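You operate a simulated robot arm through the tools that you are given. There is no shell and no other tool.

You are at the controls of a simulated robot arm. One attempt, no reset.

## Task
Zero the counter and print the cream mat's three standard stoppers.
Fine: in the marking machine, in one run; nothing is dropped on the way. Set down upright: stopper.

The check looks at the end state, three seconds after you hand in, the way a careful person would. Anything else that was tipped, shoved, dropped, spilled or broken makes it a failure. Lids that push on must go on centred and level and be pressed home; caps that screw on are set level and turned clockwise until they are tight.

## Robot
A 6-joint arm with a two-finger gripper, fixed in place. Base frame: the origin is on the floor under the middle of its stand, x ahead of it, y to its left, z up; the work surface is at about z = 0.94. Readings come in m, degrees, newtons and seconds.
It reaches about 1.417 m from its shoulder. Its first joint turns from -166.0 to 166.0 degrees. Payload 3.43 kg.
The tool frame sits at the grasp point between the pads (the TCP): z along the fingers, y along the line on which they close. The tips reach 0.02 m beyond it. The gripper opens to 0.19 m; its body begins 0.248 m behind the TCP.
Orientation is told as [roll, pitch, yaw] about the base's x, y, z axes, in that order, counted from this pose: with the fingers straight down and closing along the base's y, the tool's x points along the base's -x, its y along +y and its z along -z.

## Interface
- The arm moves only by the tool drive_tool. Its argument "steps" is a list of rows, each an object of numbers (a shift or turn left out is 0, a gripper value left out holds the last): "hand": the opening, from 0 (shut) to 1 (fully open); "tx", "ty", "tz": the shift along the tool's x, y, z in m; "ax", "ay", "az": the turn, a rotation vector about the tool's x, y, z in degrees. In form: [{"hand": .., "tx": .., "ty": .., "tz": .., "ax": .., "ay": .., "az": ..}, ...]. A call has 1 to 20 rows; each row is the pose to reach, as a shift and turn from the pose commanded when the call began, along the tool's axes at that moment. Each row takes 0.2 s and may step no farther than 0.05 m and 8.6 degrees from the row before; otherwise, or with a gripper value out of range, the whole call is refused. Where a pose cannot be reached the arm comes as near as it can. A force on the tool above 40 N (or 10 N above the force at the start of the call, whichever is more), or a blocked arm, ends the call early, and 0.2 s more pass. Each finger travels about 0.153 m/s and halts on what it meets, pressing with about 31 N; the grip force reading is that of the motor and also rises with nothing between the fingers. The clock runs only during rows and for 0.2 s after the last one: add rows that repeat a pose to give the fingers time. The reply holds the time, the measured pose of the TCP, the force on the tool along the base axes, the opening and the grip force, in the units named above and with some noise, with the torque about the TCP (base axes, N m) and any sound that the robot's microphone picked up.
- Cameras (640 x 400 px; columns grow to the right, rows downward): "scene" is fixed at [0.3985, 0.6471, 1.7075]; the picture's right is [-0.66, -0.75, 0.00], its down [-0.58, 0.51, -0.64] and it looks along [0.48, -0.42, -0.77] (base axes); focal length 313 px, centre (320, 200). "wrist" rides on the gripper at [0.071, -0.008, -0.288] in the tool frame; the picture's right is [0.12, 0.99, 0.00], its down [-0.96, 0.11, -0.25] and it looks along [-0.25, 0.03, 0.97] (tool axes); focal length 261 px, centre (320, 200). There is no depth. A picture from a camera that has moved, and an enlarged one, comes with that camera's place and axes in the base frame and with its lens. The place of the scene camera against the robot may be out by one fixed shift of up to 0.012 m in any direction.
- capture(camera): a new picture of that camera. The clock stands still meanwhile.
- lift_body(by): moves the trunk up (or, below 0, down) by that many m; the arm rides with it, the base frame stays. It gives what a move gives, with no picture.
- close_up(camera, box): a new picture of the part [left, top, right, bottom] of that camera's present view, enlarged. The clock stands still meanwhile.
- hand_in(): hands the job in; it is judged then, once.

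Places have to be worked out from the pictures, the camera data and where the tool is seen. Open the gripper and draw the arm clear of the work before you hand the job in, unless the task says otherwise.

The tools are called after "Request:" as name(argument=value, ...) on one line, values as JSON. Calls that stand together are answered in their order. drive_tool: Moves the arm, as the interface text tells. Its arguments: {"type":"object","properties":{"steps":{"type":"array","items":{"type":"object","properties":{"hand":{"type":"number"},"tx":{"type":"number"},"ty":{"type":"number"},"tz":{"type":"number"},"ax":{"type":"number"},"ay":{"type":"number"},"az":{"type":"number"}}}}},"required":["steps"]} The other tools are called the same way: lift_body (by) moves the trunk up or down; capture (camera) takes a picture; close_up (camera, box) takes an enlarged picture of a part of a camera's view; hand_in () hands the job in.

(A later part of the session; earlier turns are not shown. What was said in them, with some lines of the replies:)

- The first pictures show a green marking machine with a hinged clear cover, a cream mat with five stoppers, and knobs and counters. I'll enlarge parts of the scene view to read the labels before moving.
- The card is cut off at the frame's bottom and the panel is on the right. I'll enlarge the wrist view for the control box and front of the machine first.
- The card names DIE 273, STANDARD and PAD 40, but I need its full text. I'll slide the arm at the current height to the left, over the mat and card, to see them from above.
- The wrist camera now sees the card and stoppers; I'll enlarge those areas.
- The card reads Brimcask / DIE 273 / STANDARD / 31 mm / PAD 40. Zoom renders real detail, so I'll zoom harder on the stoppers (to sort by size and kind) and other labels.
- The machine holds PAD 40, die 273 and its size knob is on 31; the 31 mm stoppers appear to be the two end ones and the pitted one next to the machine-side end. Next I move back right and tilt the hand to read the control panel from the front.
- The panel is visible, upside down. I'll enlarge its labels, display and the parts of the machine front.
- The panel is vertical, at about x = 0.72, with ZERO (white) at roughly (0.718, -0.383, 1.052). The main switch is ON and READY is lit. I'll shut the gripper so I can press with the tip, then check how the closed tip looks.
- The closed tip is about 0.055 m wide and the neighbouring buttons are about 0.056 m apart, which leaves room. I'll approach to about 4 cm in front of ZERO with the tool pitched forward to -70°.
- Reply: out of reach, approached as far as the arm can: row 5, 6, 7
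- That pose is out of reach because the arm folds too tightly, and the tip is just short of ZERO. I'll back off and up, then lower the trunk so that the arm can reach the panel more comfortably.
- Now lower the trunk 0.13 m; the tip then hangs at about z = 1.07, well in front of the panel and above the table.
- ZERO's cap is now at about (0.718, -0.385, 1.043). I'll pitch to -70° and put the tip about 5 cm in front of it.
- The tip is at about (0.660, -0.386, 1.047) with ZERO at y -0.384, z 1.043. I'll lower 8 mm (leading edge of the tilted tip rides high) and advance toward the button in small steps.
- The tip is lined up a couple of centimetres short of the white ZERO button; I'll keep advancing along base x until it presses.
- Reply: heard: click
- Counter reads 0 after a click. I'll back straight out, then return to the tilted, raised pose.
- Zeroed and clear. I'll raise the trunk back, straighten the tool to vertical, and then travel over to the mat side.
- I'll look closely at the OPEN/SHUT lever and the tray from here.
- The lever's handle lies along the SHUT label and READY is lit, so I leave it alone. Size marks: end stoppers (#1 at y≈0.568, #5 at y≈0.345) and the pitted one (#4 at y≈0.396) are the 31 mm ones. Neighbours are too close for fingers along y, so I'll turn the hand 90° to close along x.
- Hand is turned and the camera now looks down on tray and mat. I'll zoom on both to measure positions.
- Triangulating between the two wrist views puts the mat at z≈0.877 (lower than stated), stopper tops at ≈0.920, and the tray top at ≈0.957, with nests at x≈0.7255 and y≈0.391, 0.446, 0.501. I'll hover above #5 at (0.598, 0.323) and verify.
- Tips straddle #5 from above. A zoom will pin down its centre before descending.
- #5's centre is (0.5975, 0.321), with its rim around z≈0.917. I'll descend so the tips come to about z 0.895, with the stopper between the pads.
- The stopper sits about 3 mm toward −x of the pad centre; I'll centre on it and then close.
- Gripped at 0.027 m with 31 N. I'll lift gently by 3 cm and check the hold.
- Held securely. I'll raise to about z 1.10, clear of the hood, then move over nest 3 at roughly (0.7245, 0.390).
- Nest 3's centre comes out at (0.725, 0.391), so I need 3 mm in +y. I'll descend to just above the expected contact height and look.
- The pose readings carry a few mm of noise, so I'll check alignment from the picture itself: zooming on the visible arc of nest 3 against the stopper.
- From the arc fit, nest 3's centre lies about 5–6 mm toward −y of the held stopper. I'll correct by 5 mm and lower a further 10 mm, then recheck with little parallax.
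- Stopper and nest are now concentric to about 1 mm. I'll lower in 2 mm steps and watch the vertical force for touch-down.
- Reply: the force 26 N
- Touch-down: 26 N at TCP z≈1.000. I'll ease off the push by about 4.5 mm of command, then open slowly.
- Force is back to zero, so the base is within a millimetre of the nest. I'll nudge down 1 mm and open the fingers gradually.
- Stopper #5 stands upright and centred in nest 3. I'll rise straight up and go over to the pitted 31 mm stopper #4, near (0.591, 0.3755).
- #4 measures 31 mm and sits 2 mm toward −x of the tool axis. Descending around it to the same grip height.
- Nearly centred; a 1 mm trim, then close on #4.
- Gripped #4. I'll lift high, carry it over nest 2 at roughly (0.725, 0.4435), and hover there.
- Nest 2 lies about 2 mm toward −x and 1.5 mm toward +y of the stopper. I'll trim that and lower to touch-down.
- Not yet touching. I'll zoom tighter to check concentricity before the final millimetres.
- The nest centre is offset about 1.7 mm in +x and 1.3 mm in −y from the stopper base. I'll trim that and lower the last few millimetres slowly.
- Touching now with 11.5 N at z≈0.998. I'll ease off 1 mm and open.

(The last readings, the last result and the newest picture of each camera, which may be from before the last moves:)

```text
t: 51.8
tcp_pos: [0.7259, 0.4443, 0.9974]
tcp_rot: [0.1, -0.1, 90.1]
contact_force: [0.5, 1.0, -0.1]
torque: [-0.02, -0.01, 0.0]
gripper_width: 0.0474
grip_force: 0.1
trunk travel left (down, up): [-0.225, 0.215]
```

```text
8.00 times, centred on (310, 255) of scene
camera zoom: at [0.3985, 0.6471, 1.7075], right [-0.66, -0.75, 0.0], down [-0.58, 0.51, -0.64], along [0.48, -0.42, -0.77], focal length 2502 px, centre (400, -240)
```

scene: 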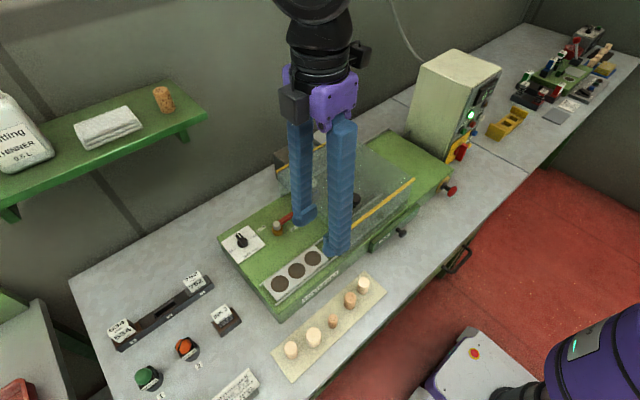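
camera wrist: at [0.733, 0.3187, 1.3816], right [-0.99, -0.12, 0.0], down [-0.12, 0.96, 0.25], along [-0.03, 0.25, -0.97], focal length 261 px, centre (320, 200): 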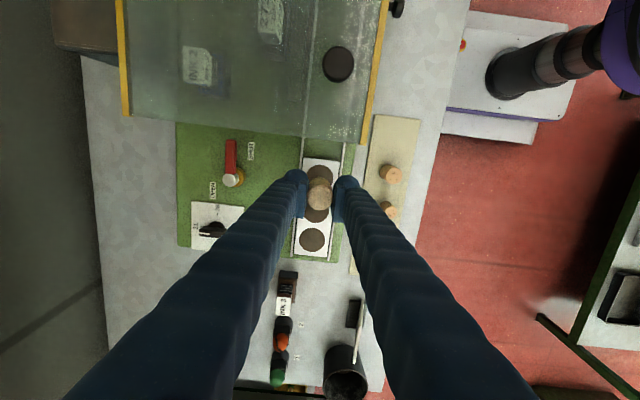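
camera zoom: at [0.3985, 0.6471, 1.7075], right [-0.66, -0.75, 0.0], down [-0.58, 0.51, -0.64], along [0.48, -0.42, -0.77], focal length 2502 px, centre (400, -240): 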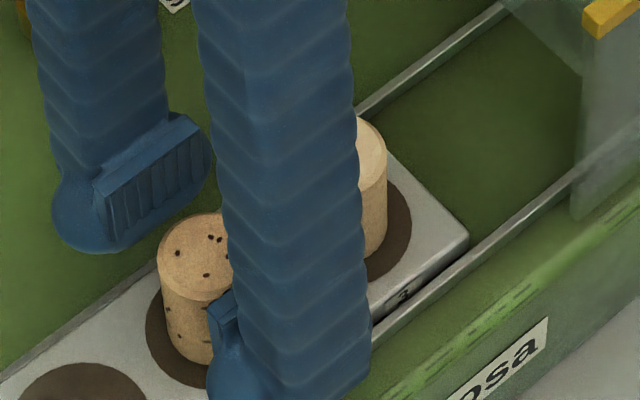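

#4 stands upright and concentric in nest 2. Next I rise and travel over to #1 near (0.597, 0.566).

Request:
drive_tool(steps=[{"hand": 0.25, "tz": -0.04}, {"tz": -0.08}, {"tz": -0.1}, {"hand": 0.3, "tz": -0.1, "ty": 0.032, "tx": -0.03}, {"hand": 0.3, "tz": -0.1, "ty": 0.064, "tx": -0.061}, {"hand": 0.3, "tz": -0.1, "ty": 0.096, "tx": -0.092}, {"hand": 0.3, "tz": -0.08, "ty": 0.1275, "tx": -0.122}, {"hand": 0.3, "tz": -0.062, "ty": 0.1275, "tx": -0.122}, {"hand": 0.3, "tz": -0.062, "ty": 0.1275, "tx": -0.122}])

Request:
close_up(camera="wrist", box=[240, 130, 400, 230])

Request:
close_up(camera="scene", box=[240, 220, 380, 380])

```text
t: 53.8
tcp_pos: [0.5972, 0.5678, 1.062]
tcp_rot: [0.0, 0.0, 90.0]
contact_force: [0.5, -0.1, -0.2]
torque: [0.12, 0.01, 0.0]
gripper_width: 0.0569
grip_force: 0.1
trunk travel left (down, up): [-0.225, 0.215]
```

```text
4.00 times, centred on (320, 180) of wrist
camera zoom: at [0.6046, 0.4975, 1.3506], right [-0.99, -0.12, 0.0], down [-0.12, 0.96, 0.25], along [-0.03, 0.25, -0.97], focal length 1043 px, centre (320, 280)
```

zoom: 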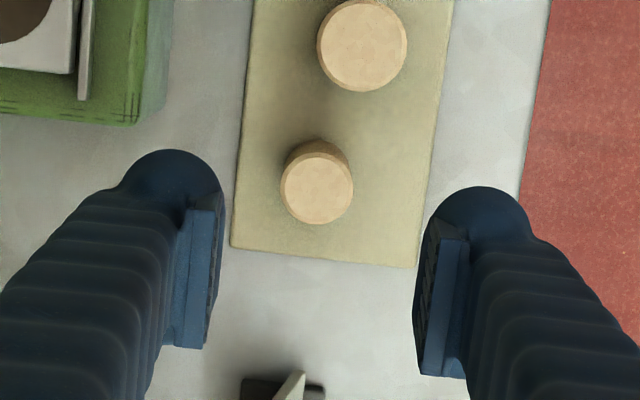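

```text
2.50 times, centred on (310, 300) of scene
camera zoom: at [0.3985, 0.6471, 1.7075], right [-0.66, -0.75, 0.0], down [-0.58, 0.51, -0.64], along [0.48, -0.42, -0.77], focal length 782 px, centre (345, -50)
```

zoom: 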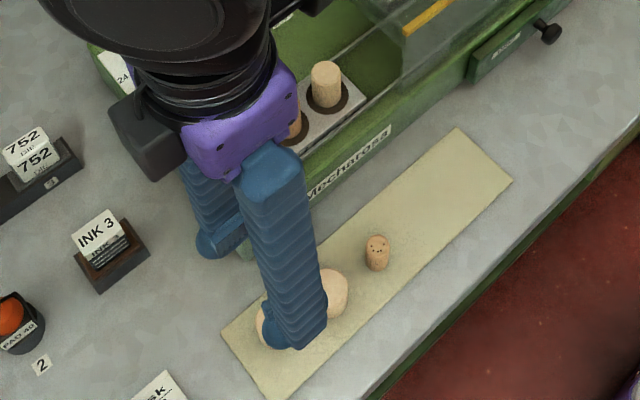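

#1 is about 2 mm in +x and 3 mm in +y from the tool axis. Descending around it with that correction.

Request:
drive_tool(steps=[{"hand": 0.3, "ty": -0.002, "tx": -0.0028, "tz": 0.04}, {"ty": -0.002, "tx": -0.0028, "tz": 0.08}, {"ty": -0.002, "tx": -0.0028, "tz": 0.12}, {"ty": -0.002, "tx": -0.0028, "tz": 0.149}, {"ty": -0.002, "tx": -0.0028, "tz": 0.149}])

Request:
close_up(camera="wrist", box=[240, 130, 400, 230])

```text
t: 55.0
tcp_pos: [0.5968, 0.5684, 0.9137]
tcp_rot: [-0.1, 0.0, 90.0]
contact_force: [0.1, -0.4, 0.0]
torque: [-0.06, 0.01, 0.02]
gripper_width: 0.0569
grip_force: 0.2
trunk travel left (down, up): [-0.225, 0.215]
```

```text
4.00 times, centred on (320, 180) of wrist
camera zoom: at [0.6062, 0.499, 1.203], right [-0.99, -0.12, 0.0], down [-0.12, 0.96, 0.25], along [-0.03, 0.25, -0.97], focal length 1043 px, centre (320, 280)
```

zoom: 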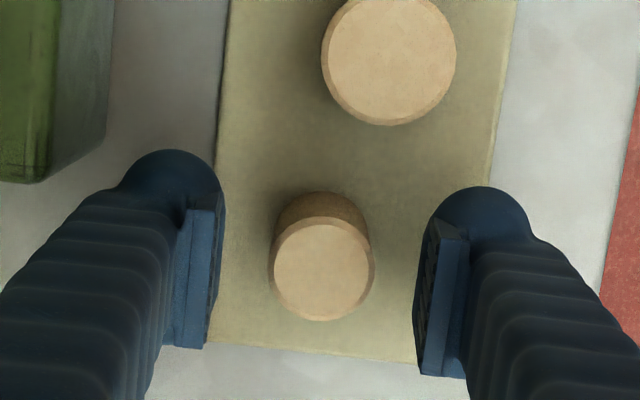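

Centred. Closing on #1.

Request:
drive_tool(steps=[{"hand": 0.3}, {"hand": 0.2}, {"hand": 0.1}, {"hand": 0.1}, {"hand": 0.1}, {"hand": 0.1, "tz": -0.003}, {"hand": 0.1, "tz": -0.01}])

Request:
close_up(camera="wrist", box=[240, 130, 400, 230])

```text
t: 56.6
tcp_pos: [0.5998, 0.5691, 0.9241]
tcp_rot: [-0.1, 0.0, 90.1]
contact_force: [-0.1, 0.6, 0.0]
torque: [0.02, 0.02, 0.04]
gripper_width: 0.0259
grip_force: 31.1
trunk travel left (down, up): [-0.225, 0.215]
```

```text
4.00 times, centred on (320, 180) of wrist
camera zoom: at [0.6081, 0.4996, 1.2133], right [-0.99, -0.12, 0.0], down [-0.12, 0.96, 0.25], along [-0.03, 0.25, -0.97], focal length 1043 px, centre (320, 280)
```

zoom: 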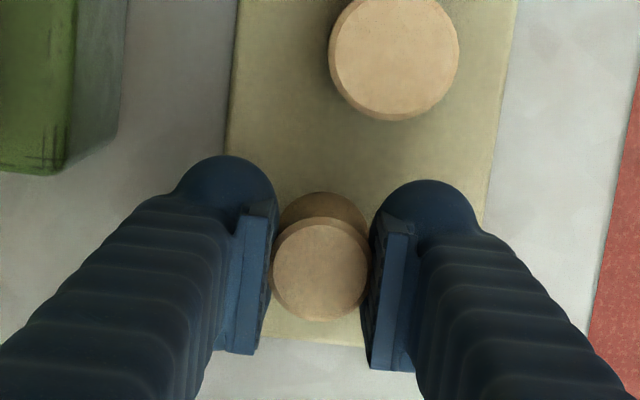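

Held and lifted 1 cm. I'll raise it fully and carry it over nest 1 near (0.725, 0.500).

Request:
drive_tool(steps=[{"hand": 0.1, "tz": -0.045}, {"tz": -0.09}, {"tz": -0.135}, {"tz": -0.178}, {"tz": -0.178, "ty": -0.032, "tx": 0.017}, {"tz": -0.178, "ty": -0.064, "tx": 0.035}, {"tz": -0.178, "ty": -0.096, "tx": 0.052}, {"tz": -0.178, "ty": -0.126, "tx": 0.069}, {"tz": -0.135, "ty": -0.126, "tx": 0.069}, {"tz": -0.1, "ty": -0.126, "tx": 0.069}, {"tz": -0.09, "ty": -0.126, "tx": 0.069}, {"tz": -0.09, "ty": -0.126, "tx": 0.069}])

Request:
close_up(camera="wrist", box=[296, 159, 344, 189])

Request:
close_up(camera="scene", box=[250, 230, 350, 310])

```text
t: 59.2
tcp_pos: [0.7243, 0.4991, 1.0097]
tcp_rot: [0.0, 0.0, 90.1]
contact_force: [-0.2, 0.2, 0.2]
torque: [0.01, -0.02, -0.01]
gripper_width: 0.0255
grip_force: 31.6
trunk travel left (down, up): [-0.225, 0.215]
```

```text
13.33 times, centred on (320, 174) of wrist
camera zoom: at [0.7333, 0.4292, 1.2991], right [-0.99, -0.12, 0.0], down [-0.12, 0.96, 0.25], along [-0.03, 0.25, -0.97], focal length 3475 px, centre (320, 547)
```

zoom: 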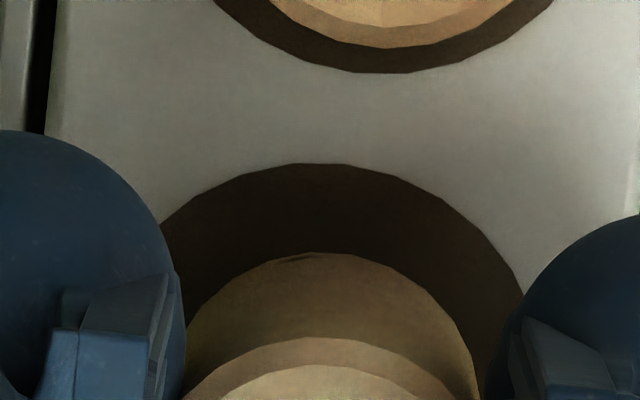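

```text
5.00 times, centred on (300, 270) of scene
camera zoom: at [0.3985, 0.6471, 1.7075], right [-0.66, -0.75, 0.0], down [-0.58, 0.51, -0.64], along [0.48, -0.42, -0.77], focal length 1564 px, centre (420, -150)
```

zoom: 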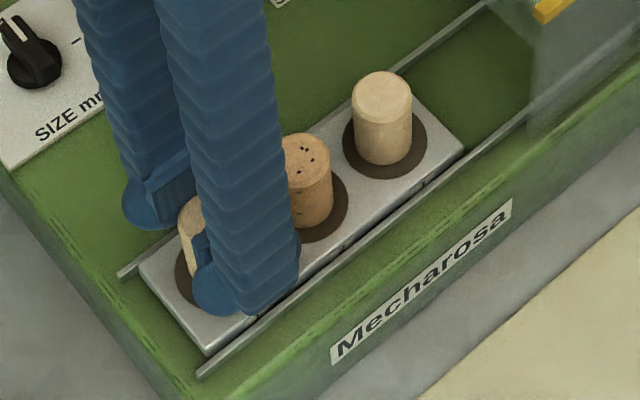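

Nest 1 is about 2 mm in +y of the stopper. I'll trim and lower to touch-down.

Request:
drive_tool(steps=[{"hand": 0.1, "tx": -0.0018}, {"tx": -0.0018, "tz": 0.005}, {"tx": -0.0018, "tz": 0.009}, {"tx": -0.0018, "tz": 0.011}, {"tx": -0.0018, "tz": 0.012}, {"tx": -0.0018, "tz": 0.012}])

Request:
close_up(camera="wrist", box=[296, 159, 344, 189])

```text
t: 60.6
tcp_pos: [0.7252, 0.5027, 1.0008]
tcp_rot: [-0.2, 0.0, 90.0]
contact_force: [2.7, 0.8, 19.0]
torque: [0.05, -0.08, 0.01]
gripper_width: 0.0269
grip_force: 30.9
trunk travel left (down, up): [-0.225, 0.215]
```

```text
13.33 times, centred on (320, 174) of wrist
camera zoom: at [0.7332, 0.4313, 1.2903], right [-0.99, -0.12, 0.0], down [-0.12, 0.96, 0.25], along [-0.03, 0.25, -0.97], focal length 3475 px, centre (320, 547)
```

zoom: 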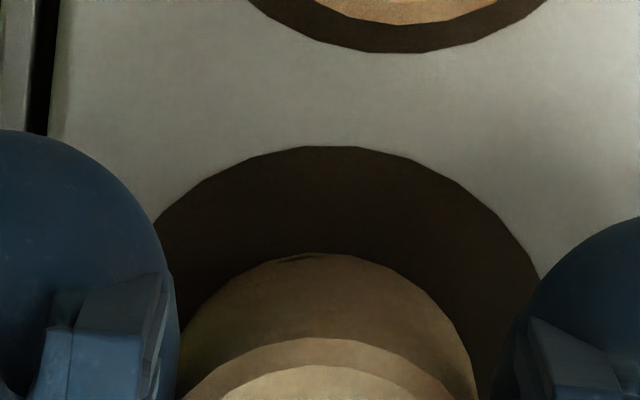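

Contact at 19 N, but at this level the stopper sits about 2.3 mm too far in +y. I'll lift 4 mm, shift back, and set down again.

Request:
drive_tool(steps=[{"hand": 0.1, "tz": -0.003}, {"tz": -0.005}, {"tz": -0.005, "tx": 0.0023}, {"tz": -0.002, "tx": 0.0023}, {"tz": -0.001, "tx": 0.0023}, {"tz": -0.001, "tx": 0.0023}])

Request:
close_up(camera="wrist", box=[296, 159, 344, 189])

Request:
close_up(camera="scene", box=[250, 230, 350, 310])

```text
t: 62.0
tcp_pos: [0.7242, 0.4992, 1.0007]
tcp_rot: [0.0, -0.1, 90.1]
contact_force: [-0.4, -0.7, 14.8]
torque: [-0.05, 0.06, 0.01]
gripper_width: 0.027
grip_force: 31.4
trunk travel left (down, up): [-0.225, 0.215]
```

```text
13.33 times, centred on (320, 174) of wrist
camera zoom: at [0.7326, 0.4287, 1.2902], right [-0.99, -0.12, 0.0], down [-0.12, 0.96, 0.25], along [-0.03, 0.25, -0.97], focal length 3475 px, centre (320, 547)
```

zoom: 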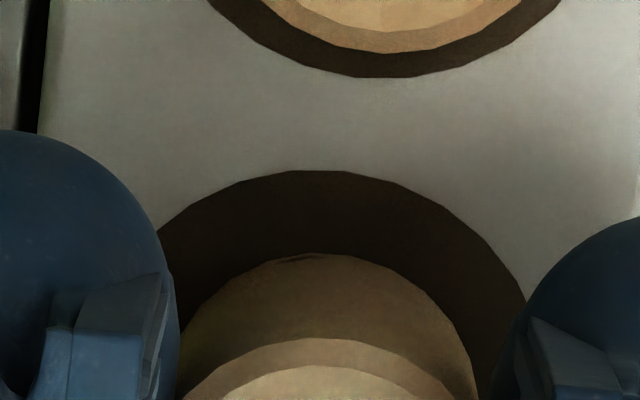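

```text
5.00 times, centred on (300, 270) of scene
camera zoom: at [0.3985, 0.6471, 1.7075], right [-0.66, -0.75, 0.0], down [-0.58, 0.51, -0.64], along [0.48, -0.42, -0.77], focal length 1564 px, centre (420, -150)
```

zoom: 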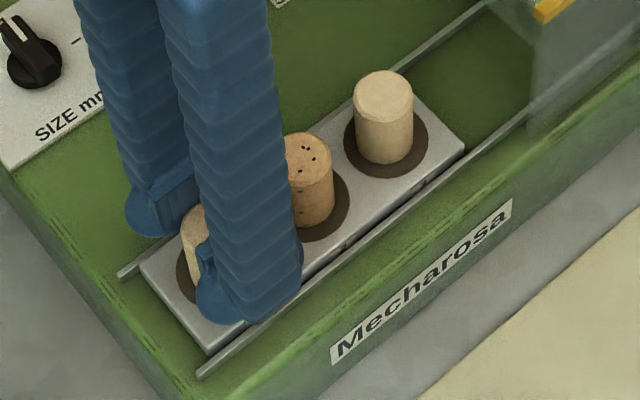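

Concentric now within about 0.6 mm, with 15 N down. Easing off and opening.

Request:
drive_tool(steps=[{"hand": 0.1, "tz": -0.0013}, {"hand": 0.1, "tz": -0.0013}, {"hand": 0.16, "tz": -0.0013}, {"hand": 0.2, "tz": -0.0013}, {"hand": 0.25, "tz": -0.0013}, {"hand": 0.25, "tz": -0.0013}])

Request:
close_up(camera="wrist", box=[272, 150, 368, 210])

Request:
close_up(camera="scene", box=[250, 230, 350, 310])

```text
t: 63.4
tcp_pos: [0.7255, 0.5003, 1.0016]
tcp_rot: [0.1, 0.1, 90.1]
contact_force: [0.8, 0.1, -0.3]
torque: [0.02, 0.02, -0.02]
gripper_width: 0.0478
grip_force: 0.0
trunk travel left (down, up): [-0.225, 0.215]
```

```text
6.67 times, centred on (320, 180) of wrist
camera zoom: at [0.7337, 0.4296, 1.2904], right [-0.99, -0.12, 0.0], down [-0.12, 0.96, 0.25], along [-0.03, 0.25, -0.97], focal length 1738 px, centre (320, 333)
```

zoom: 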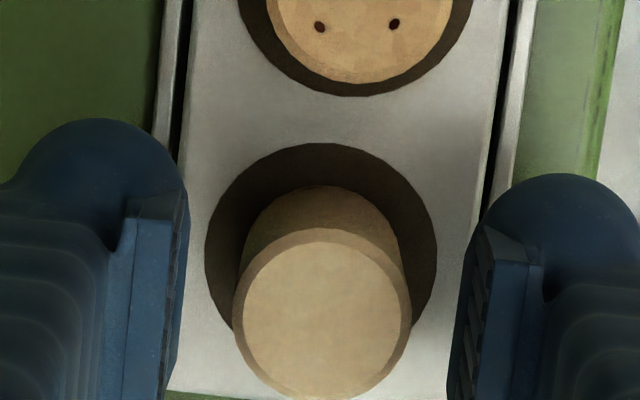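

```text
5.00 times, centred on (300, 270) of scene
camera zoom: at [0.3985, 0.6471, 1.7075], right [-0.66, -0.75, 0.0], down [-0.58, 0.51, -0.64], along [0.48, -0.42, -0.77], focal length 1564 px, centre (420, -150)
```

zoom: 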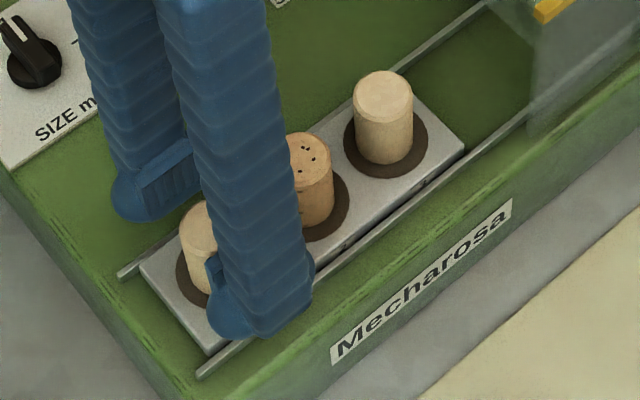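

All three stoppers now stand in their nests. I'll rise clear and check the whole tray from the scene camera.

Request:
drive_tool(steps=[{"hand": 0.25, "tz": -0.04}, {"tz": -0.08}, {"tz": -0.12}, {"tz": -0.16}, {"tz": -0.2, "ty": 0.03}, {"tz": -0.21, "ty": 0.07}, {"tz": -0.21, "ty": 0.11}, {"tz": -0.21, "ty": 0.11}])

Request:
capture(camera="scene")

Request:
close_up(camera="scene", box=[260, 240, 350, 310])

Request:
capture(camera="wrist")

```text
t: 65.2
tcp_pos: [0.6176, 0.5009, 1.2134]
tcp_rot: [0.2, -0.1, 90.0]
contact_force: [0.5, -0.1, 0.1]
torque: [0.05, 0.04, -0.05]
gripper_width: 0.0478
grip_force: 0.1
trunk travel left (down, up): [-0.225, 0.215]
```

```text
taken
```

scene: 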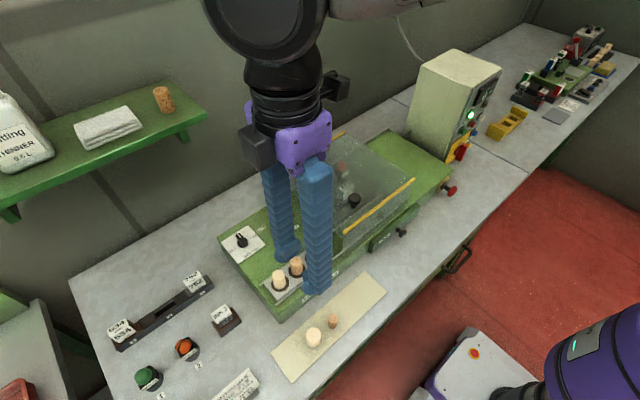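

```text
5.71 times, centred on (305, 275) of scene
camera zoom: at [0.3985, 0.6471, 1.7075], right [-0.66, -0.75, 0.0], down [-0.58, 0.51, -0.64], along [0.48, -0.42, -0.77], focal length 1787 px, centre (406, -229)
```

zoom: 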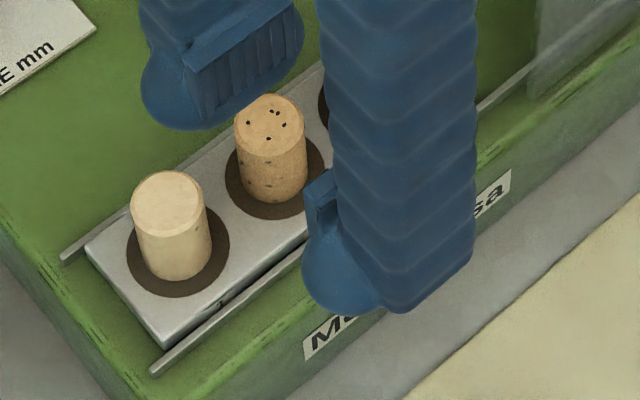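

```text
taken
camera wrist: at [0.626, 0.4312, 1.5019], right [-0.99, -0.12, 0.0], down [-0.12, 0.96, 0.25], along [-0.03, 0.25, -0.97], focal length 261 px, centre (320, 200)
```

wrist: 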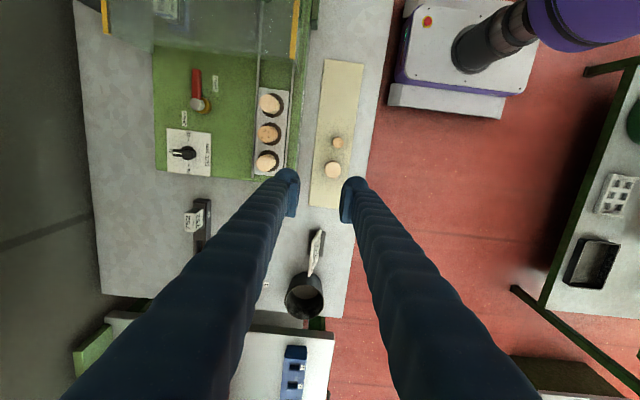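

All three stand upright in nests 1–3, the tray is where it was and READY is lit. Now I turn the hand back and shut it for pressing START.

Request:
drive_tool(steps=[{"hand": 0.2, "az": 8}, {"hand": 0.1, "az": 16}, {"hand": 0, "az": 24}, {"az": 32}, {"az": 40}, {"az": 48}, {"az": 56}, {"az": 64}, {"az": 72}, {"az": 80}, {"az": 88}, {"az": 90}, {"az": 90}])

Request:
drive_tool(steps=[{"hand": 0, "ty": -0.048, "tx": 0.004}, {"ty": -0.096, "tx": 0.008}, {"ty": -0.144, "tx": 0.012}, {"ty": -0.192, "tx": 0.016}, {"ty": -0.24, "tx": 0.02}, {"ty": -0.288, "tx": 0.024}, {"ty": -0.336, "tx": 0.028}, {"ty": -0.384, "tx": 0.032}, {"ty": -0.432, "tx": 0.036}, {"ty": -0.48, "tx": 0.04}, {"ty": -0.528, "tx": 0.044}, {"ty": -0.576, "tx": 0.048}, {"ty": -0.624, "tx": 0.052}, {"ty": -0.672, "tx": 0.056}, {"ty": -0.72, "tx": 0.06}, {"ty": -0.768, "tx": 0.064}])

Request:
capture(camera="scene")

Request:
close_up(camera="scene", box=[250, 130, 450, 310])

```text
t: 68.0
tcp_pos: [0.6157, 0.5002, 1.212]
tcp_rot: [0.0, 0.0, 0.0]
contact_force: [0.5, 0.1, 0.6]
torque: [-0.03, 0.02, 0.01]
gripper_width: 0.0
grip_force: 31.3
trunk travel left (down, up): [-0.225, 0.215]
```

```text
t: 71.4
tcp_pos: [0.5514, -0.2715, 1.2119]
tcp_rot: [0.0, 0.1, 0.1]
contact_force: [0.6, -0.2, -0.7]
torque: [0.02, -0.04, 0.01]
gripper_width: 0.0003
grip_force: 31.0
trunk travel left (down, up): [-0.225, 0.215]
```

```text
taken
```

scene: 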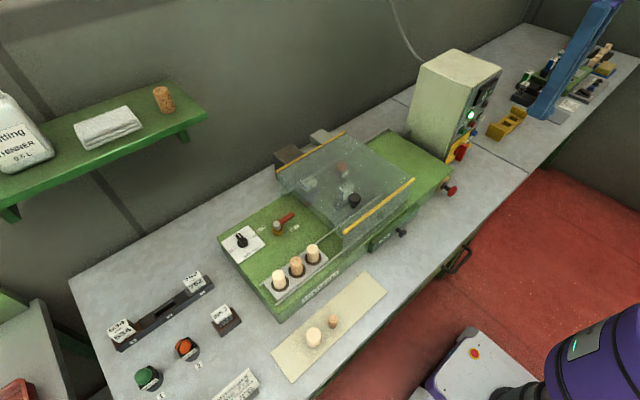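

```text
2.22 times, centred on (350, 220) of scene
camera zoom: at [0.3985, 0.6471, 1.7075], right [-0.66, -0.75, 0.0], down [-0.58, 0.51, -0.64], along [0.48, -0.42, -0.77], focal length 695 px, centre (253, 156)
```

zoom: 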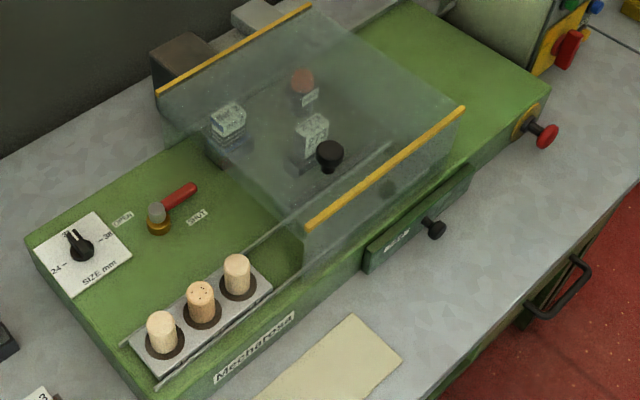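

Everything is set: hood down, three stoppers loaded, die 273 / PAD 40 / size 31, READY lit. I'll tilt the hand and lower the trunk as I did for ZERO, to reach START.

Request:
drive_tool(steps=[{"hand": 0, "ay": -8}, {"ay": -16}, {"ay": -24}, {"ay": -32}, {"ay": -40}, {"ay": -40}])

Request:
lift_body(by=-0.13)

Request:
close_up(camera="wrist", box=[240, 130, 400, 330])

```text
t: 72.8
tcp_pos: [0.5512, -0.2706, 1.2118]
tcp_rot: [0.0, -40.0, 0.1]
contact_force: [0.0, -0.4, 0.5]
torque: [0.01, 0.0, 0.04]
gripper_width: 0.0
grip_force: 31.8
trunk travel left (down, up): [-0.225, 0.215]
```

```text
t: 74.3
tcp_pos: [0.5509, -0.2693, 1.0826]
tcp_rot: [0.0, -40.1, 0.1]
contact_force: [-0.4, 0.3, 0.2]
torque: [0.0, -0.02, -0.05]
gripper_width: 0.0
grip_force: 30.5
trunk travel left (down, up): [-0.095, 0.345]
```

```text
2.00 times, centred on (320, 230) of wrist
camera zoom: at [0.3128, -0.2779, 1.2593], right [-0.09, 0.99, -0.08], down [0.58, 0.12, 0.81], along [0.81, 0.03, -0.58], focal length 521 px, centre (320, 140)
```

zoom: 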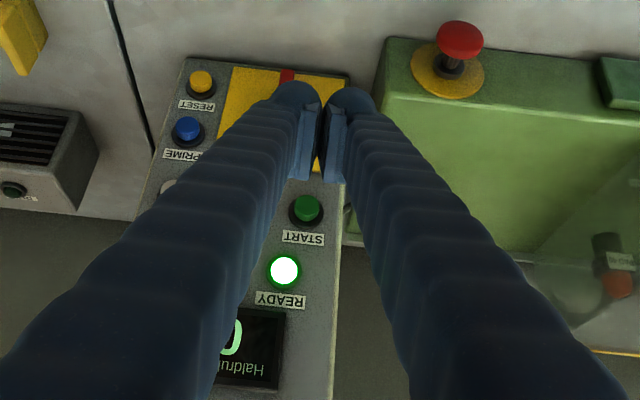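

START's cap is at about (0.71, -0.270, 1.047). I'll bring the tip 5 cm in front of it at -70° pitch.

Request:
drive_tool(steps=[{"hand": 0, "tx": -0.01, "tz": 0.016, "ay": -6}, {"tx": -0.02, "tz": 0.032, "ay": -12}, {"tx": -0.03, "tz": 0.048, "ay": -18}, {"tx": -0.041, "tz": 0.064, "ay": -24}, {"tx": -0.0509, "tz": 0.0793, "ay": -30}, {"tx": -0.0509, "tz": 0.0793, "ay": -30}])

Request:
close_up(camera="wrist", box=[240, 100, 400, 300])

Request:
close_up(camera="scene", box=[440, 70, 520, 170])

```text
t: 75.7
tcp_pos: [0.6668, -0.2995, 1.0533]
tcp_rot: [0.5, -69.8, -0.3]
contact_force: [0.1, -0.6, -0.5]
torque: [0.07, -0.06, 0.19]
gripper_width: 0.0
grip_force: 31.5
out of reach, approached as far as the arm can: row 3, 4, 5, 6
trunk travel left (down, up): [-0.095, 0.345]
```

```text
2.00 times, centred on (320, 200) of wrist
camera zoom: at [0.3716, -0.3091, 1.0881], right [-0.05, 0.99, -0.11], down [0.1, 0.11, 0.99], along [0.99, 0.03, -0.1], focal length 521 px, centre (320, 200)
```

zoom: 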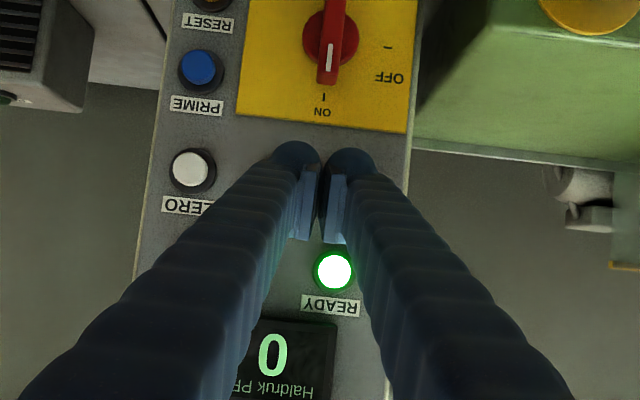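

```text
4.00 times, centred on (480, 120) of scene
camera zoom: at [0.3985, 0.6471, 1.7075], right [-0.66, -0.75, 0.0], down [-0.58, 0.51, -0.64], along [0.48, -0.42, -0.77], focal length 1251 px, centre (-320, 520)
```

zoom: 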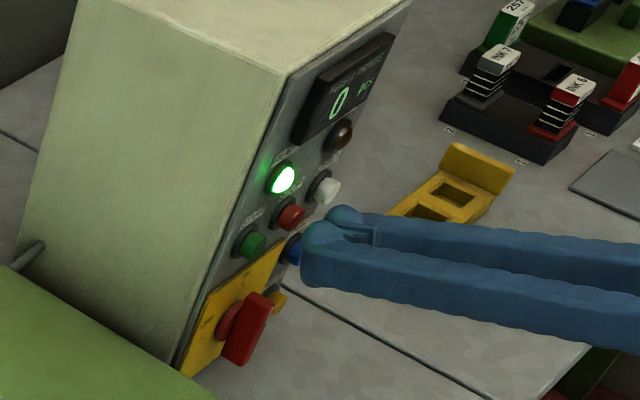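

That pose is too folded for the arm and it drifted toward STOP, without touching. I'll relax the pitch to -55°, which needs less fold, and re-centre on START's y.

Request:
drive_tool(steps=[{"hand": 0, "tx": -0.001, "tz": -0.006, "ay": 5}, {"tx": -0.002, "tz": -0.012, "ty": 0.005, "ay": 10}, {"tx": -0.0025, "tz": -0.0137, "ty": 0.015, "ay": 15}, {"tx": -0.0025, "tz": -0.0137, "ty": 0.0275, "ay": 15}, {"tx": -0.0025, "tz": -0.0137, "ty": 0.0275, "ay": 15}])

Request:
close_up(camera="wrist", box=[240, 100, 400, 300])

Request:
close_up(camera="scene", box=[440, 70, 520, 170])

```text
t: 76.9
tcp_pos: [0.6568, -0.2717, 1.0588]
tcp_rot: [0.0, -54.9, 0.0]
contact_force: [0.5, -0.9, -0.9]
torque: [-0.02, 0.02, 0.01]
gripper_width: 0.0
grip_force: 30.1
trunk travel left (down, up): [-0.095, 0.345]
```

```text
2.00 times, centred on (320, 200) of wrist
camera zoom: at [0.3798, -0.2806, 1.1688], right [-0.07, 0.99, -0.1], down [0.35, 0.12, 0.93], along [0.93, 0.03, -0.36], focal length 521 px, centre (320, 200)
```

zoom: 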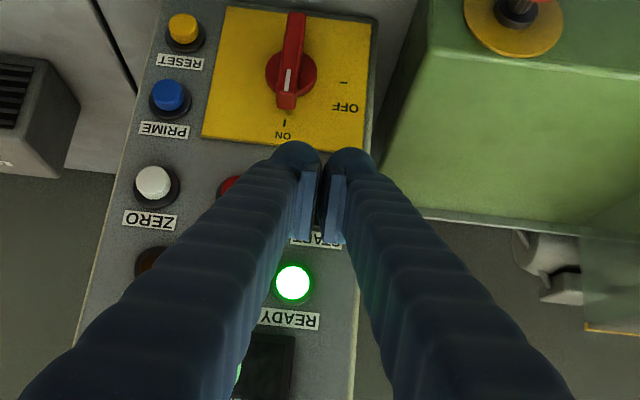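

```text
4.00 times, centred on (480, 120) of scene
camera zoom: at [0.3985, 0.6471, 1.7075], right [-0.66, -0.75, 0.0], down [-0.58, 0.51, -0.64], along [0.48, -0.42, -0.77], focal length 1251 px, centre (-320, 520)
```

zoom: 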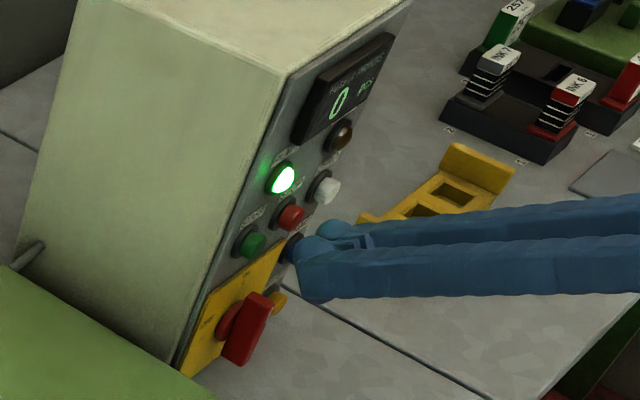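

The arm holds this pose well. I'll drop 12 mm to START's height and advance toward it, stopping just short to check alignment.

Request:
drive_tool(steps=[{"hand": 0, "tx": 0.0102, "ty": 0.002, "tz": 0.0072}, {"tx": 0.0045, "ty": 0.002, "tz": 0.0154}, {"tx": -0.0013, "ty": 0.002, "tz": 0.0236}, {"tx": -0.0041, "ty": 0.002, "tz": 0.0277}, {"tx": -0.0041, "ty": 0.002, "tz": 0.0277}])

Request:
close_up(camera="scene", box=[445, 90, 509, 150])

Request:
close_up(camera="wrist", box=[240, 120, 400, 280])

```text
t: 78.1
tcp_pos: [0.6818, -0.2693, 1.0468]
tcp_rot: [0.0, -55.0, 0.0]
contact_force: [0.2, 0.4, -0.4]
torque: [0.0, 0.01, -0.02]
gripper_width: 0.0
grip_force: 30.4
trunk travel left (down, up): [-0.095, 0.345]
```

```text
6.67 times, centred on (477, 120) of scene
camera zoom: at [0.3985, 0.6471, 1.7075], right [-0.66, -0.75, 0.0], down [-0.58, 0.51, -0.64], along [0.48, -0.42, -0.77], focal length 2085 px, centre (-727, 733)
```

zoom: 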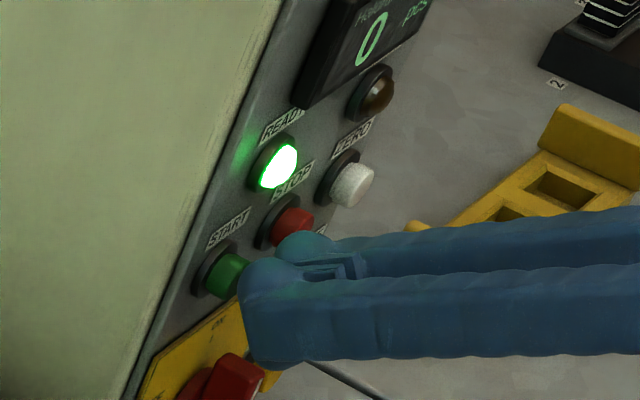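

```text
2.50 times, centred on (320, 200) of wrist
camera zoom: at [0.4047, -0.2779, 1.1567], right [-0.07, 0.99, -0.1], down [0.35, 0.12, 0.93], along [0.93, 0.03, -0.35], focal length 652 px, centre (320, 200)
```

zoom: 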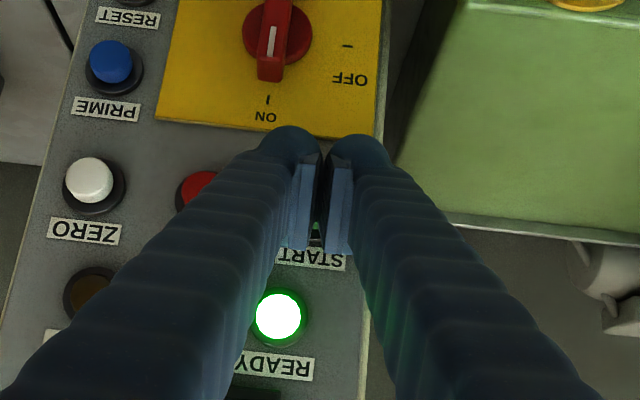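

Aligned with START, and STOP stays clear to the side. Pressing forward in small steps.

Request:
drive_tool(steps=[{"hand": 0, "tx": -0.0057, "tz": 0.0082}, {"tx": -0.0086, "tz": 0.0123}, {"tx": -0.0098, "tz": 0.0139}])

Request:
close_up(camera="scene", box=[445, 90, 509, 150])

Request:
capture(camera="scene")

```text
t: 78.9
tcp_pos: [0.6954, -0.2705, 1.0483]
tcp_rot: [0.1, -54.9, 0.0]
contact_force: [-15.7, 2.9, 1.9]
torque: [-0.01, -0.03, 0.18]
gripper_width: 0.0
grip_force: 31.1
trunk travel left (down, up): [-0.095, 0.345]
heard: click
```

```text
6.67 times, centred on (477, 120) of scene
camera zoom: at [0.3985, 0.6471, 1.7075], right [-0.66, -0.75, 0.0], down [-0.58, 0.51, -0.64], along [0.48, -0.42, -0.77], focal length 2085 px, centre (-727, 733)
```

zoom: 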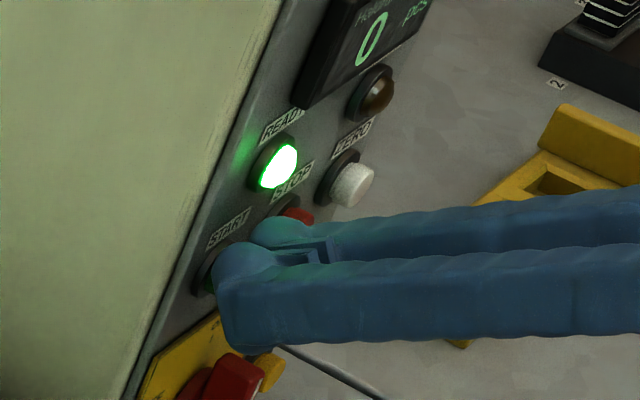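

```text
taken
```

scene: 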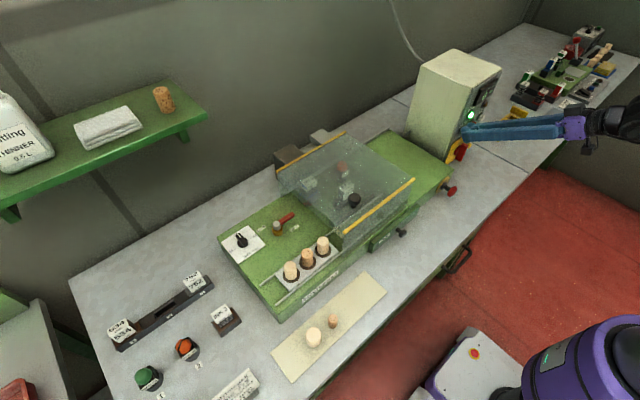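

START clicked and the tray is already travelling in toward the hood. I'll back the tip off the button and watch.

Request:
drive_tool(steps=[{"hand": 0, "tx": 0.0086, "tz": -0.0123}, {"tx": 0.0144, "tz": -0.0205}, {"tx": 0.02, "tz": -0.032}, {"tx": 0.02, "tz": -0.032}])

Request:
capture(camera="scene")

Request:
close_up(camera="scene", box=[250, 130, 450, 310])

Request:
close_up(camera="scene", box=[445, 70, 509, 150])

```text
t: 79.9
tcp_pos: [0.6593, -0.2712, 1.0515]
tcp_rot: [0.1, -55.0, 0.0]
contact_force: [0.5, -0.4, 0.6]
torque: [-0.01, 0.0, 0.01]
gripper_width: 0.0
grip_force: 31.1
trunk travel left (down, up): [-0.095, 0.345]
```

```text
taken
```

scene: 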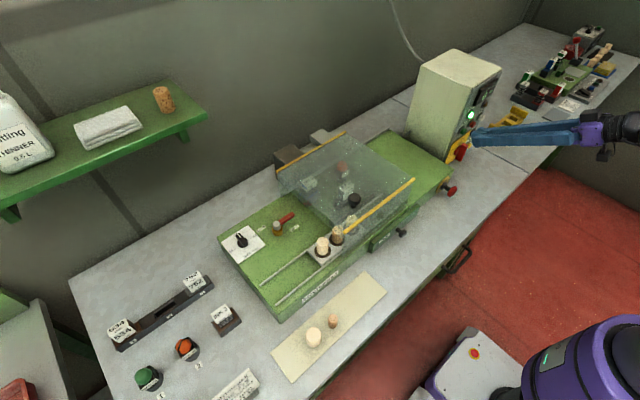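

```text
2.22 times, centred on (350, 220) of scene
camera zoom: at [0.3985, 0.6471, 1.7075], right [-0.66, -0.75, 0.0], down [-0.58, 0.51, -0.64], along [0.48, -0.42, -0.77], focal length 695 px, centre (253, 156)
```

zoom: 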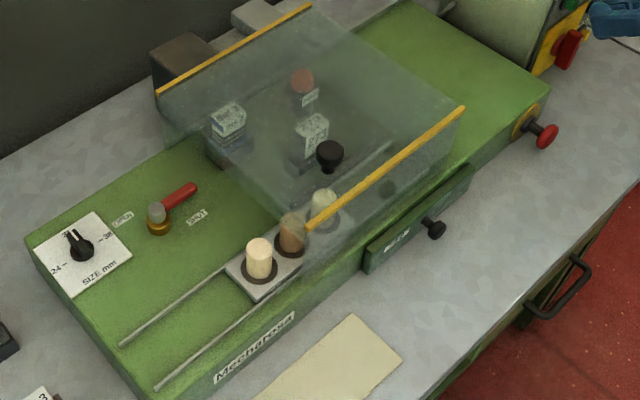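

```text
5.00 times, centred on (477, 110) of scene
camera zoom: at [0.3985, 0.6471, 1.7075], right [-0.66, -0.75, 0.0], down [-0.58, 0.51, -0.64], along [0.48, -0.42, -0.77], focal length 1564 px, centre (-465, 650)
```

zoom: 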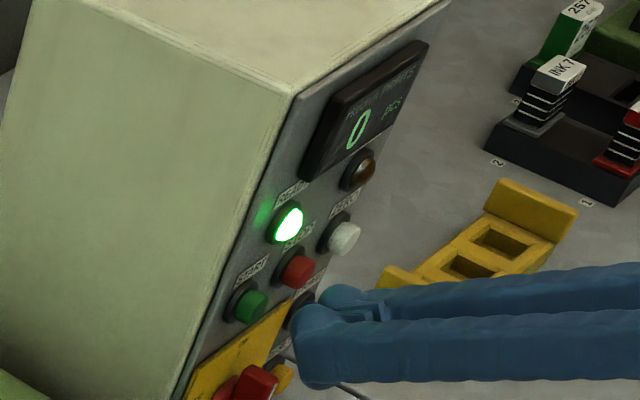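

The tray is shuttling under the hood. I'll hold still for a few seconds and look again.

Request:
drive_tool(steps=[{"hand": 0}, {"hand": 0}, {"hand": 0}, {"hand": 0}, {"hand": 0}, {"hand": 0}, {"hand": 0}, {"hand": 0}, {"hand": 0}, {"hand": 0}, {"hand": 0}, {"hand": 0}])

Request:
close_up(camera="scene", box=[250, 130, 450, 310])

Request:
close_up(camera="scene", box=[445, 70, 509, 150])

```text
t: 82.5
tcp_pos: [0.6599, -0.2714, 1.0514]
tcp_rot: [0.0, -55.0, 0.1]
contact_force: [0.1, -1.1, -0.4]
torque: [-0.01, -0.02, 0.01]
gripper_width: 0.0
grip_force: 30.9
trunk travel left (down, up): [-0.095, 0.345]
```

```text
2.22 times, centred on (350, 220) of scene
camera zoom: at [0.3985, 0.6471, 1.7075], right [-0.66, -0.75, 0.0], down [-0.58, 0.51, -0.64], along [0.48, -0.42, -0.77], focal length 695 px, centre (253, 156)
```

zoom: 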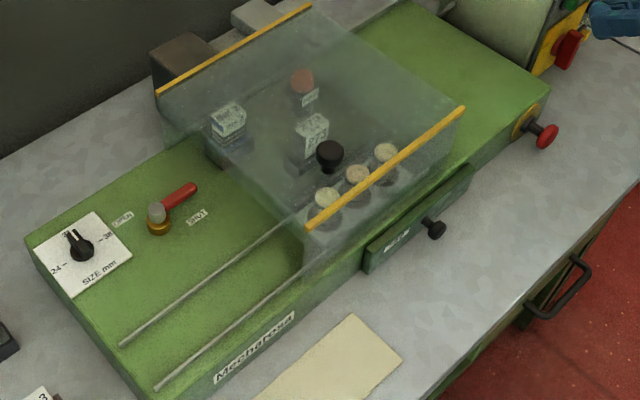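

```text
5.00 times, centred on (477, 110) of scene
camera zoom: at [0.3985, 0.6471, 1.7075], right [-0.66, -0.75, 0.0], down [-0.58, 0.51, -0.64], along [0.48, -0.42, -0.77], focal length 1564 px, centre (-465, 650)
```

zoom: 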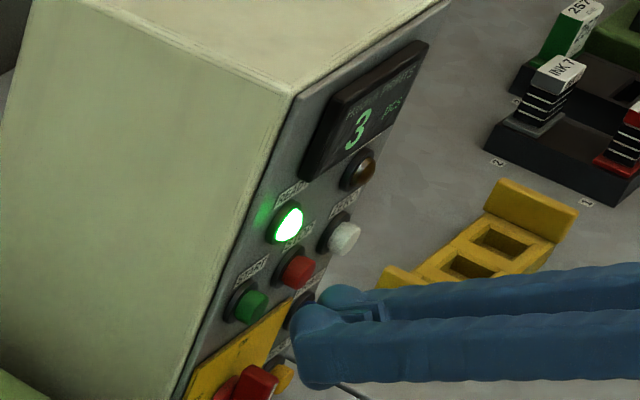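

The counter reads 3. I'll retreat from the panel while the tray finishes, then inspect the prints.

Request:
drive_tool(steps=[{"hand": 0, "tx": -0.01, "tz": -0.03, "ay": 5}, {"tx": -0.03, "tz": -0.06, "ay": 10}, {"tx": -0.05, "tz": -0.09, "ay": 15}, {"tx": -0.05, "tz": -0.09, "ay": 15}, {"tx": -0.05, "tz": -0.09, "ay": 15}, {"tx": -0.05, "tz": -0.09, "ay": 15}, {"tx": -0.05, "tz": -0.09, "ay": 15}, {"tx": -0.05, "tz": -0.09, "ay": 15}, {"tx": -0.05, "tz": -0.09, "ay": 15}, {"tx": -0.05, "tz": -0.09, "ay": 15}, {"tx": -0.05, "tz": -0.09, "ay": 15}, {"tx": -0.05, "tz": -0.09, "ay": 15}])

Request:
close_up(camera="scene", box=[250, 130, 450, 310])

Request:
close_up(camera="scene", box=[445, 70, 509, 150])

```text
t: 85.1
tcp_pos: [0.6138, -0.2697, 1.1447]
tcp_rot: [0.0, -40.0, 0.0]
contact_force: [0.2, -0.2, 0.8]
torque: [0.01, 0.03, -0.04]
gripper_width: 0.0
grip_force: 31.1
trunk travel left (down, up): [-0.095, 0.345]
```

```text
2.22 times, centred on (350, 220) of scene
camera zoom: at [0.3985, 0.6471, 1.7075], right [-0.66, -0.75, 0.0], down [-0.58, 0.51, -0.64], along [0.48, -0.42, -0.77], focal length 695 px, centre (253, 156)
```

zoom: 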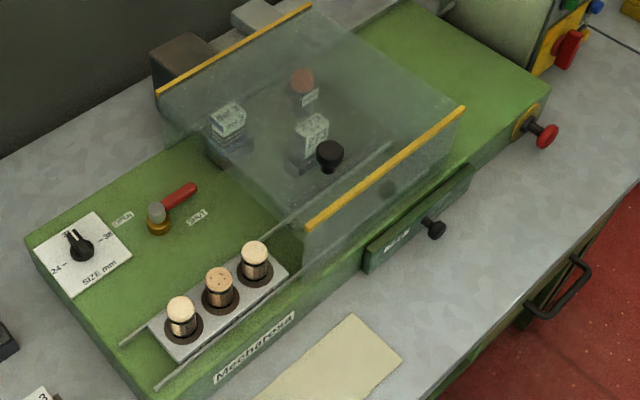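

```text
5.00 times, centred on (477, 110) of scene
camera zoom: at [0.3985, 0.6471, 1.7075], right [-0.66, -0.75, 0.0], down [-0.58, 0.51, -0.64], along [0.48, -0.42, -0.77], focal length 1564 px, centre (-465, 650)
```

zoom: 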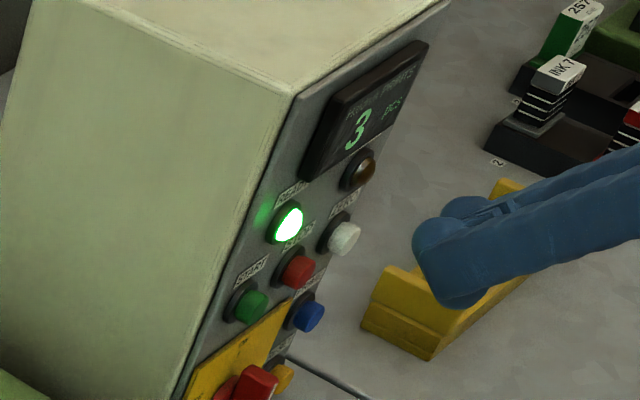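

The tray is coming back out with printing on the stoppers. I'll raise the trunk to draw the arm clear and then check the prints.

Request:
lift_body(by=0.13)

Request:
close_up(camera="scene", box=[260, 235, 340, 295])

Request:
close_up(camera="scene", box=[445, 70, 509, 150])

Request:
capture(camera="scene")

```text
t: 86.7
tcp_pos: [0.6142, -0.2699, 1.2726]
tcp_rot: [0.1, -40.0, 0.0]
contact_force: [0.6, -0.3, -0.2]
torque: [0.02, 0.0, 0.0]
gripper_width: 0.0001
grip_force: 31.4
trunk travel left (down, up): [-0.225, 0.215]
```

```text
6.67 times, centred on (300, 265) of scene
camera zoom: at [0.3985, 0.6471, 1.7075], right [-0.66, -0.75, 0.0], down [-0.58, 0.51, -0.64], along [0.48, -0.42, -0.77], focal length 2085 px, centre (453, -233)
```

zoom: 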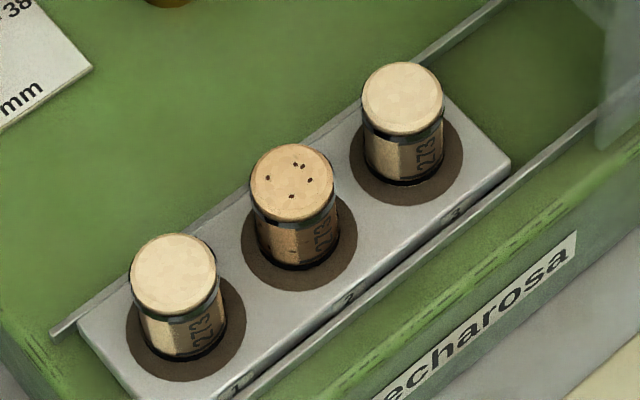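

```text
5.00 times, centred on (477, 110) of scene
camera zoom: at [0.3985, 0.6471, 1.7075], right [-0.66, -0.75, 0.0], down [-0.58, 0.51, -0.64], along [0.48, -0.42, -0.77], focal length 1564 px, centre (-465, 650)
```

zoom: 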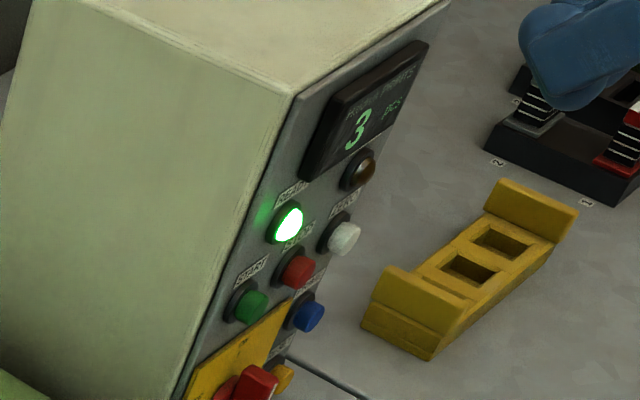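

```text
taken
```

scene: 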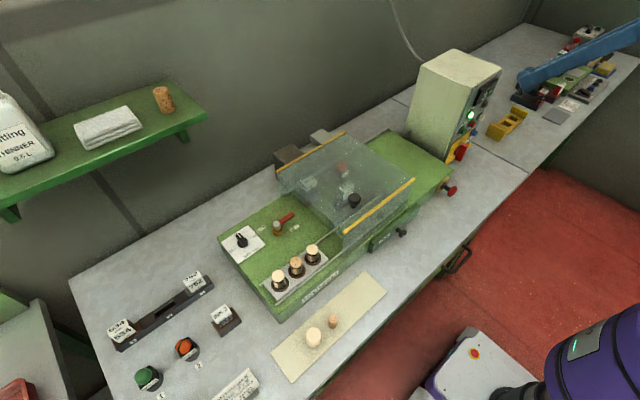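

All three stoppers carry the 273 print, the counter reads 3, and nothing else has moved. I'll straighten the tool and open the gripper, away from the work.

Request:
drive_tool(steps=[{"hand": 0.2, "ay": 8}, {"hand": 0.4, "ay": 16}, {"hand": 0.6, "ay": 24}, {"hand": 0.8, "ay": 32}, {"hand": 1, "ay": 40}, {"hand": 1, "ay": 40}, {"hand": 1, "ay": 40}])

Request:
capture(camera="scene")

Request:
close_up(camera="scene", box=[240, 220, 400, 390])

Request:
capture(camera="wrist")

```text
t: 88.3
tcp_pos: [0.6149, -0.2679, 1.2731]
tcp_rot: [0.0, 0.2, -0.1]
contact_force: [0.3, -0.3, -0.2]
torque: [0.01, 0.06, 0.0]
gripper_width: 0.19
grip_force: 0.0
trunk travel left (down, up): [-0.225, 0.215]
```

```text
taken
```

scene: 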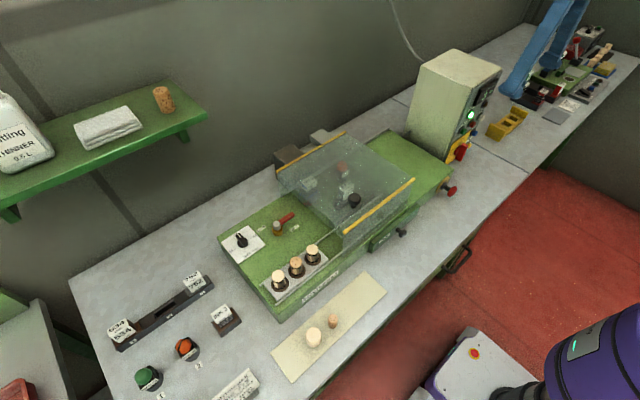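

```text
2.35 times, centred on (320, 305) of scene
camera zoom: at [0.3985, 0.6471, 1.7075], right [-0.66, -0.75, 0.0], down [-0.58, 0.51, -0.64], along [0.48, -0.42, -0.77], focal length 736 px, centre (320, -47)
```

zoom: 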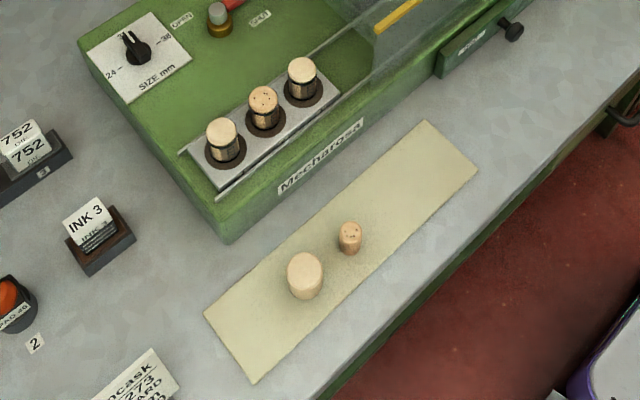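

```text
taken
camera wrist: at [0.5446, -0.2771, 1.5625], right [-0.12, 0.99, 0.0], down [0.96, 0.12, 0.25], along [0.24, 0.03, -0.97], focal length 261 px, centre (320, 200)
```

wrist: 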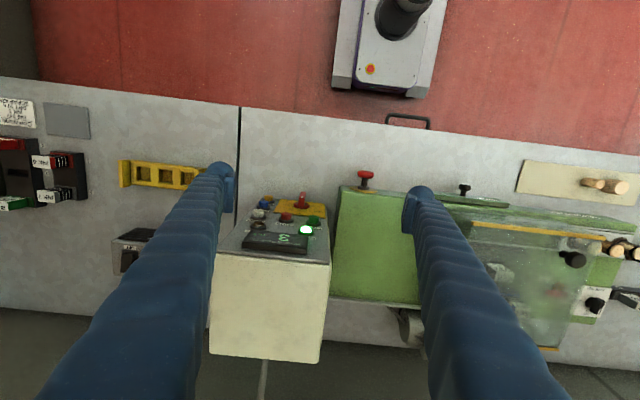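

The three 31 mm stoppers stand upright in the tray, each printed 273, and the counter shows 3. The other two stoppers on the mat are untouched. The gripper is open and the arm is clear, so I hand in the job.

Request:
hand_in()

```text
The job is handed in.
```

I zeroed the counter and printed the cream mat's three standard stoppers in one run; the job is handed in. All three came out marked 273, and the counter went from 0 to 3.

- **Which stoppers:** I took "standard" to mean 31 mm, as on the job card. That is the two end stoppers plus one with small dark pits in it. The 24 mm and 38 mm stoppers stayed on the mat untouched.
- **Machine settings:** die 273, PAD 40 and size 31 were already set as the card asks, so I changed nothing. I left the unlabelled OPEN/SHUT lever at SHUT because the READY lamp was lit.
- **End state:** the stoppers stand upright in the machine's tray, back at its loading position. Nothing was dropped or tipped, the gripper is open and the arm is clear of the work.
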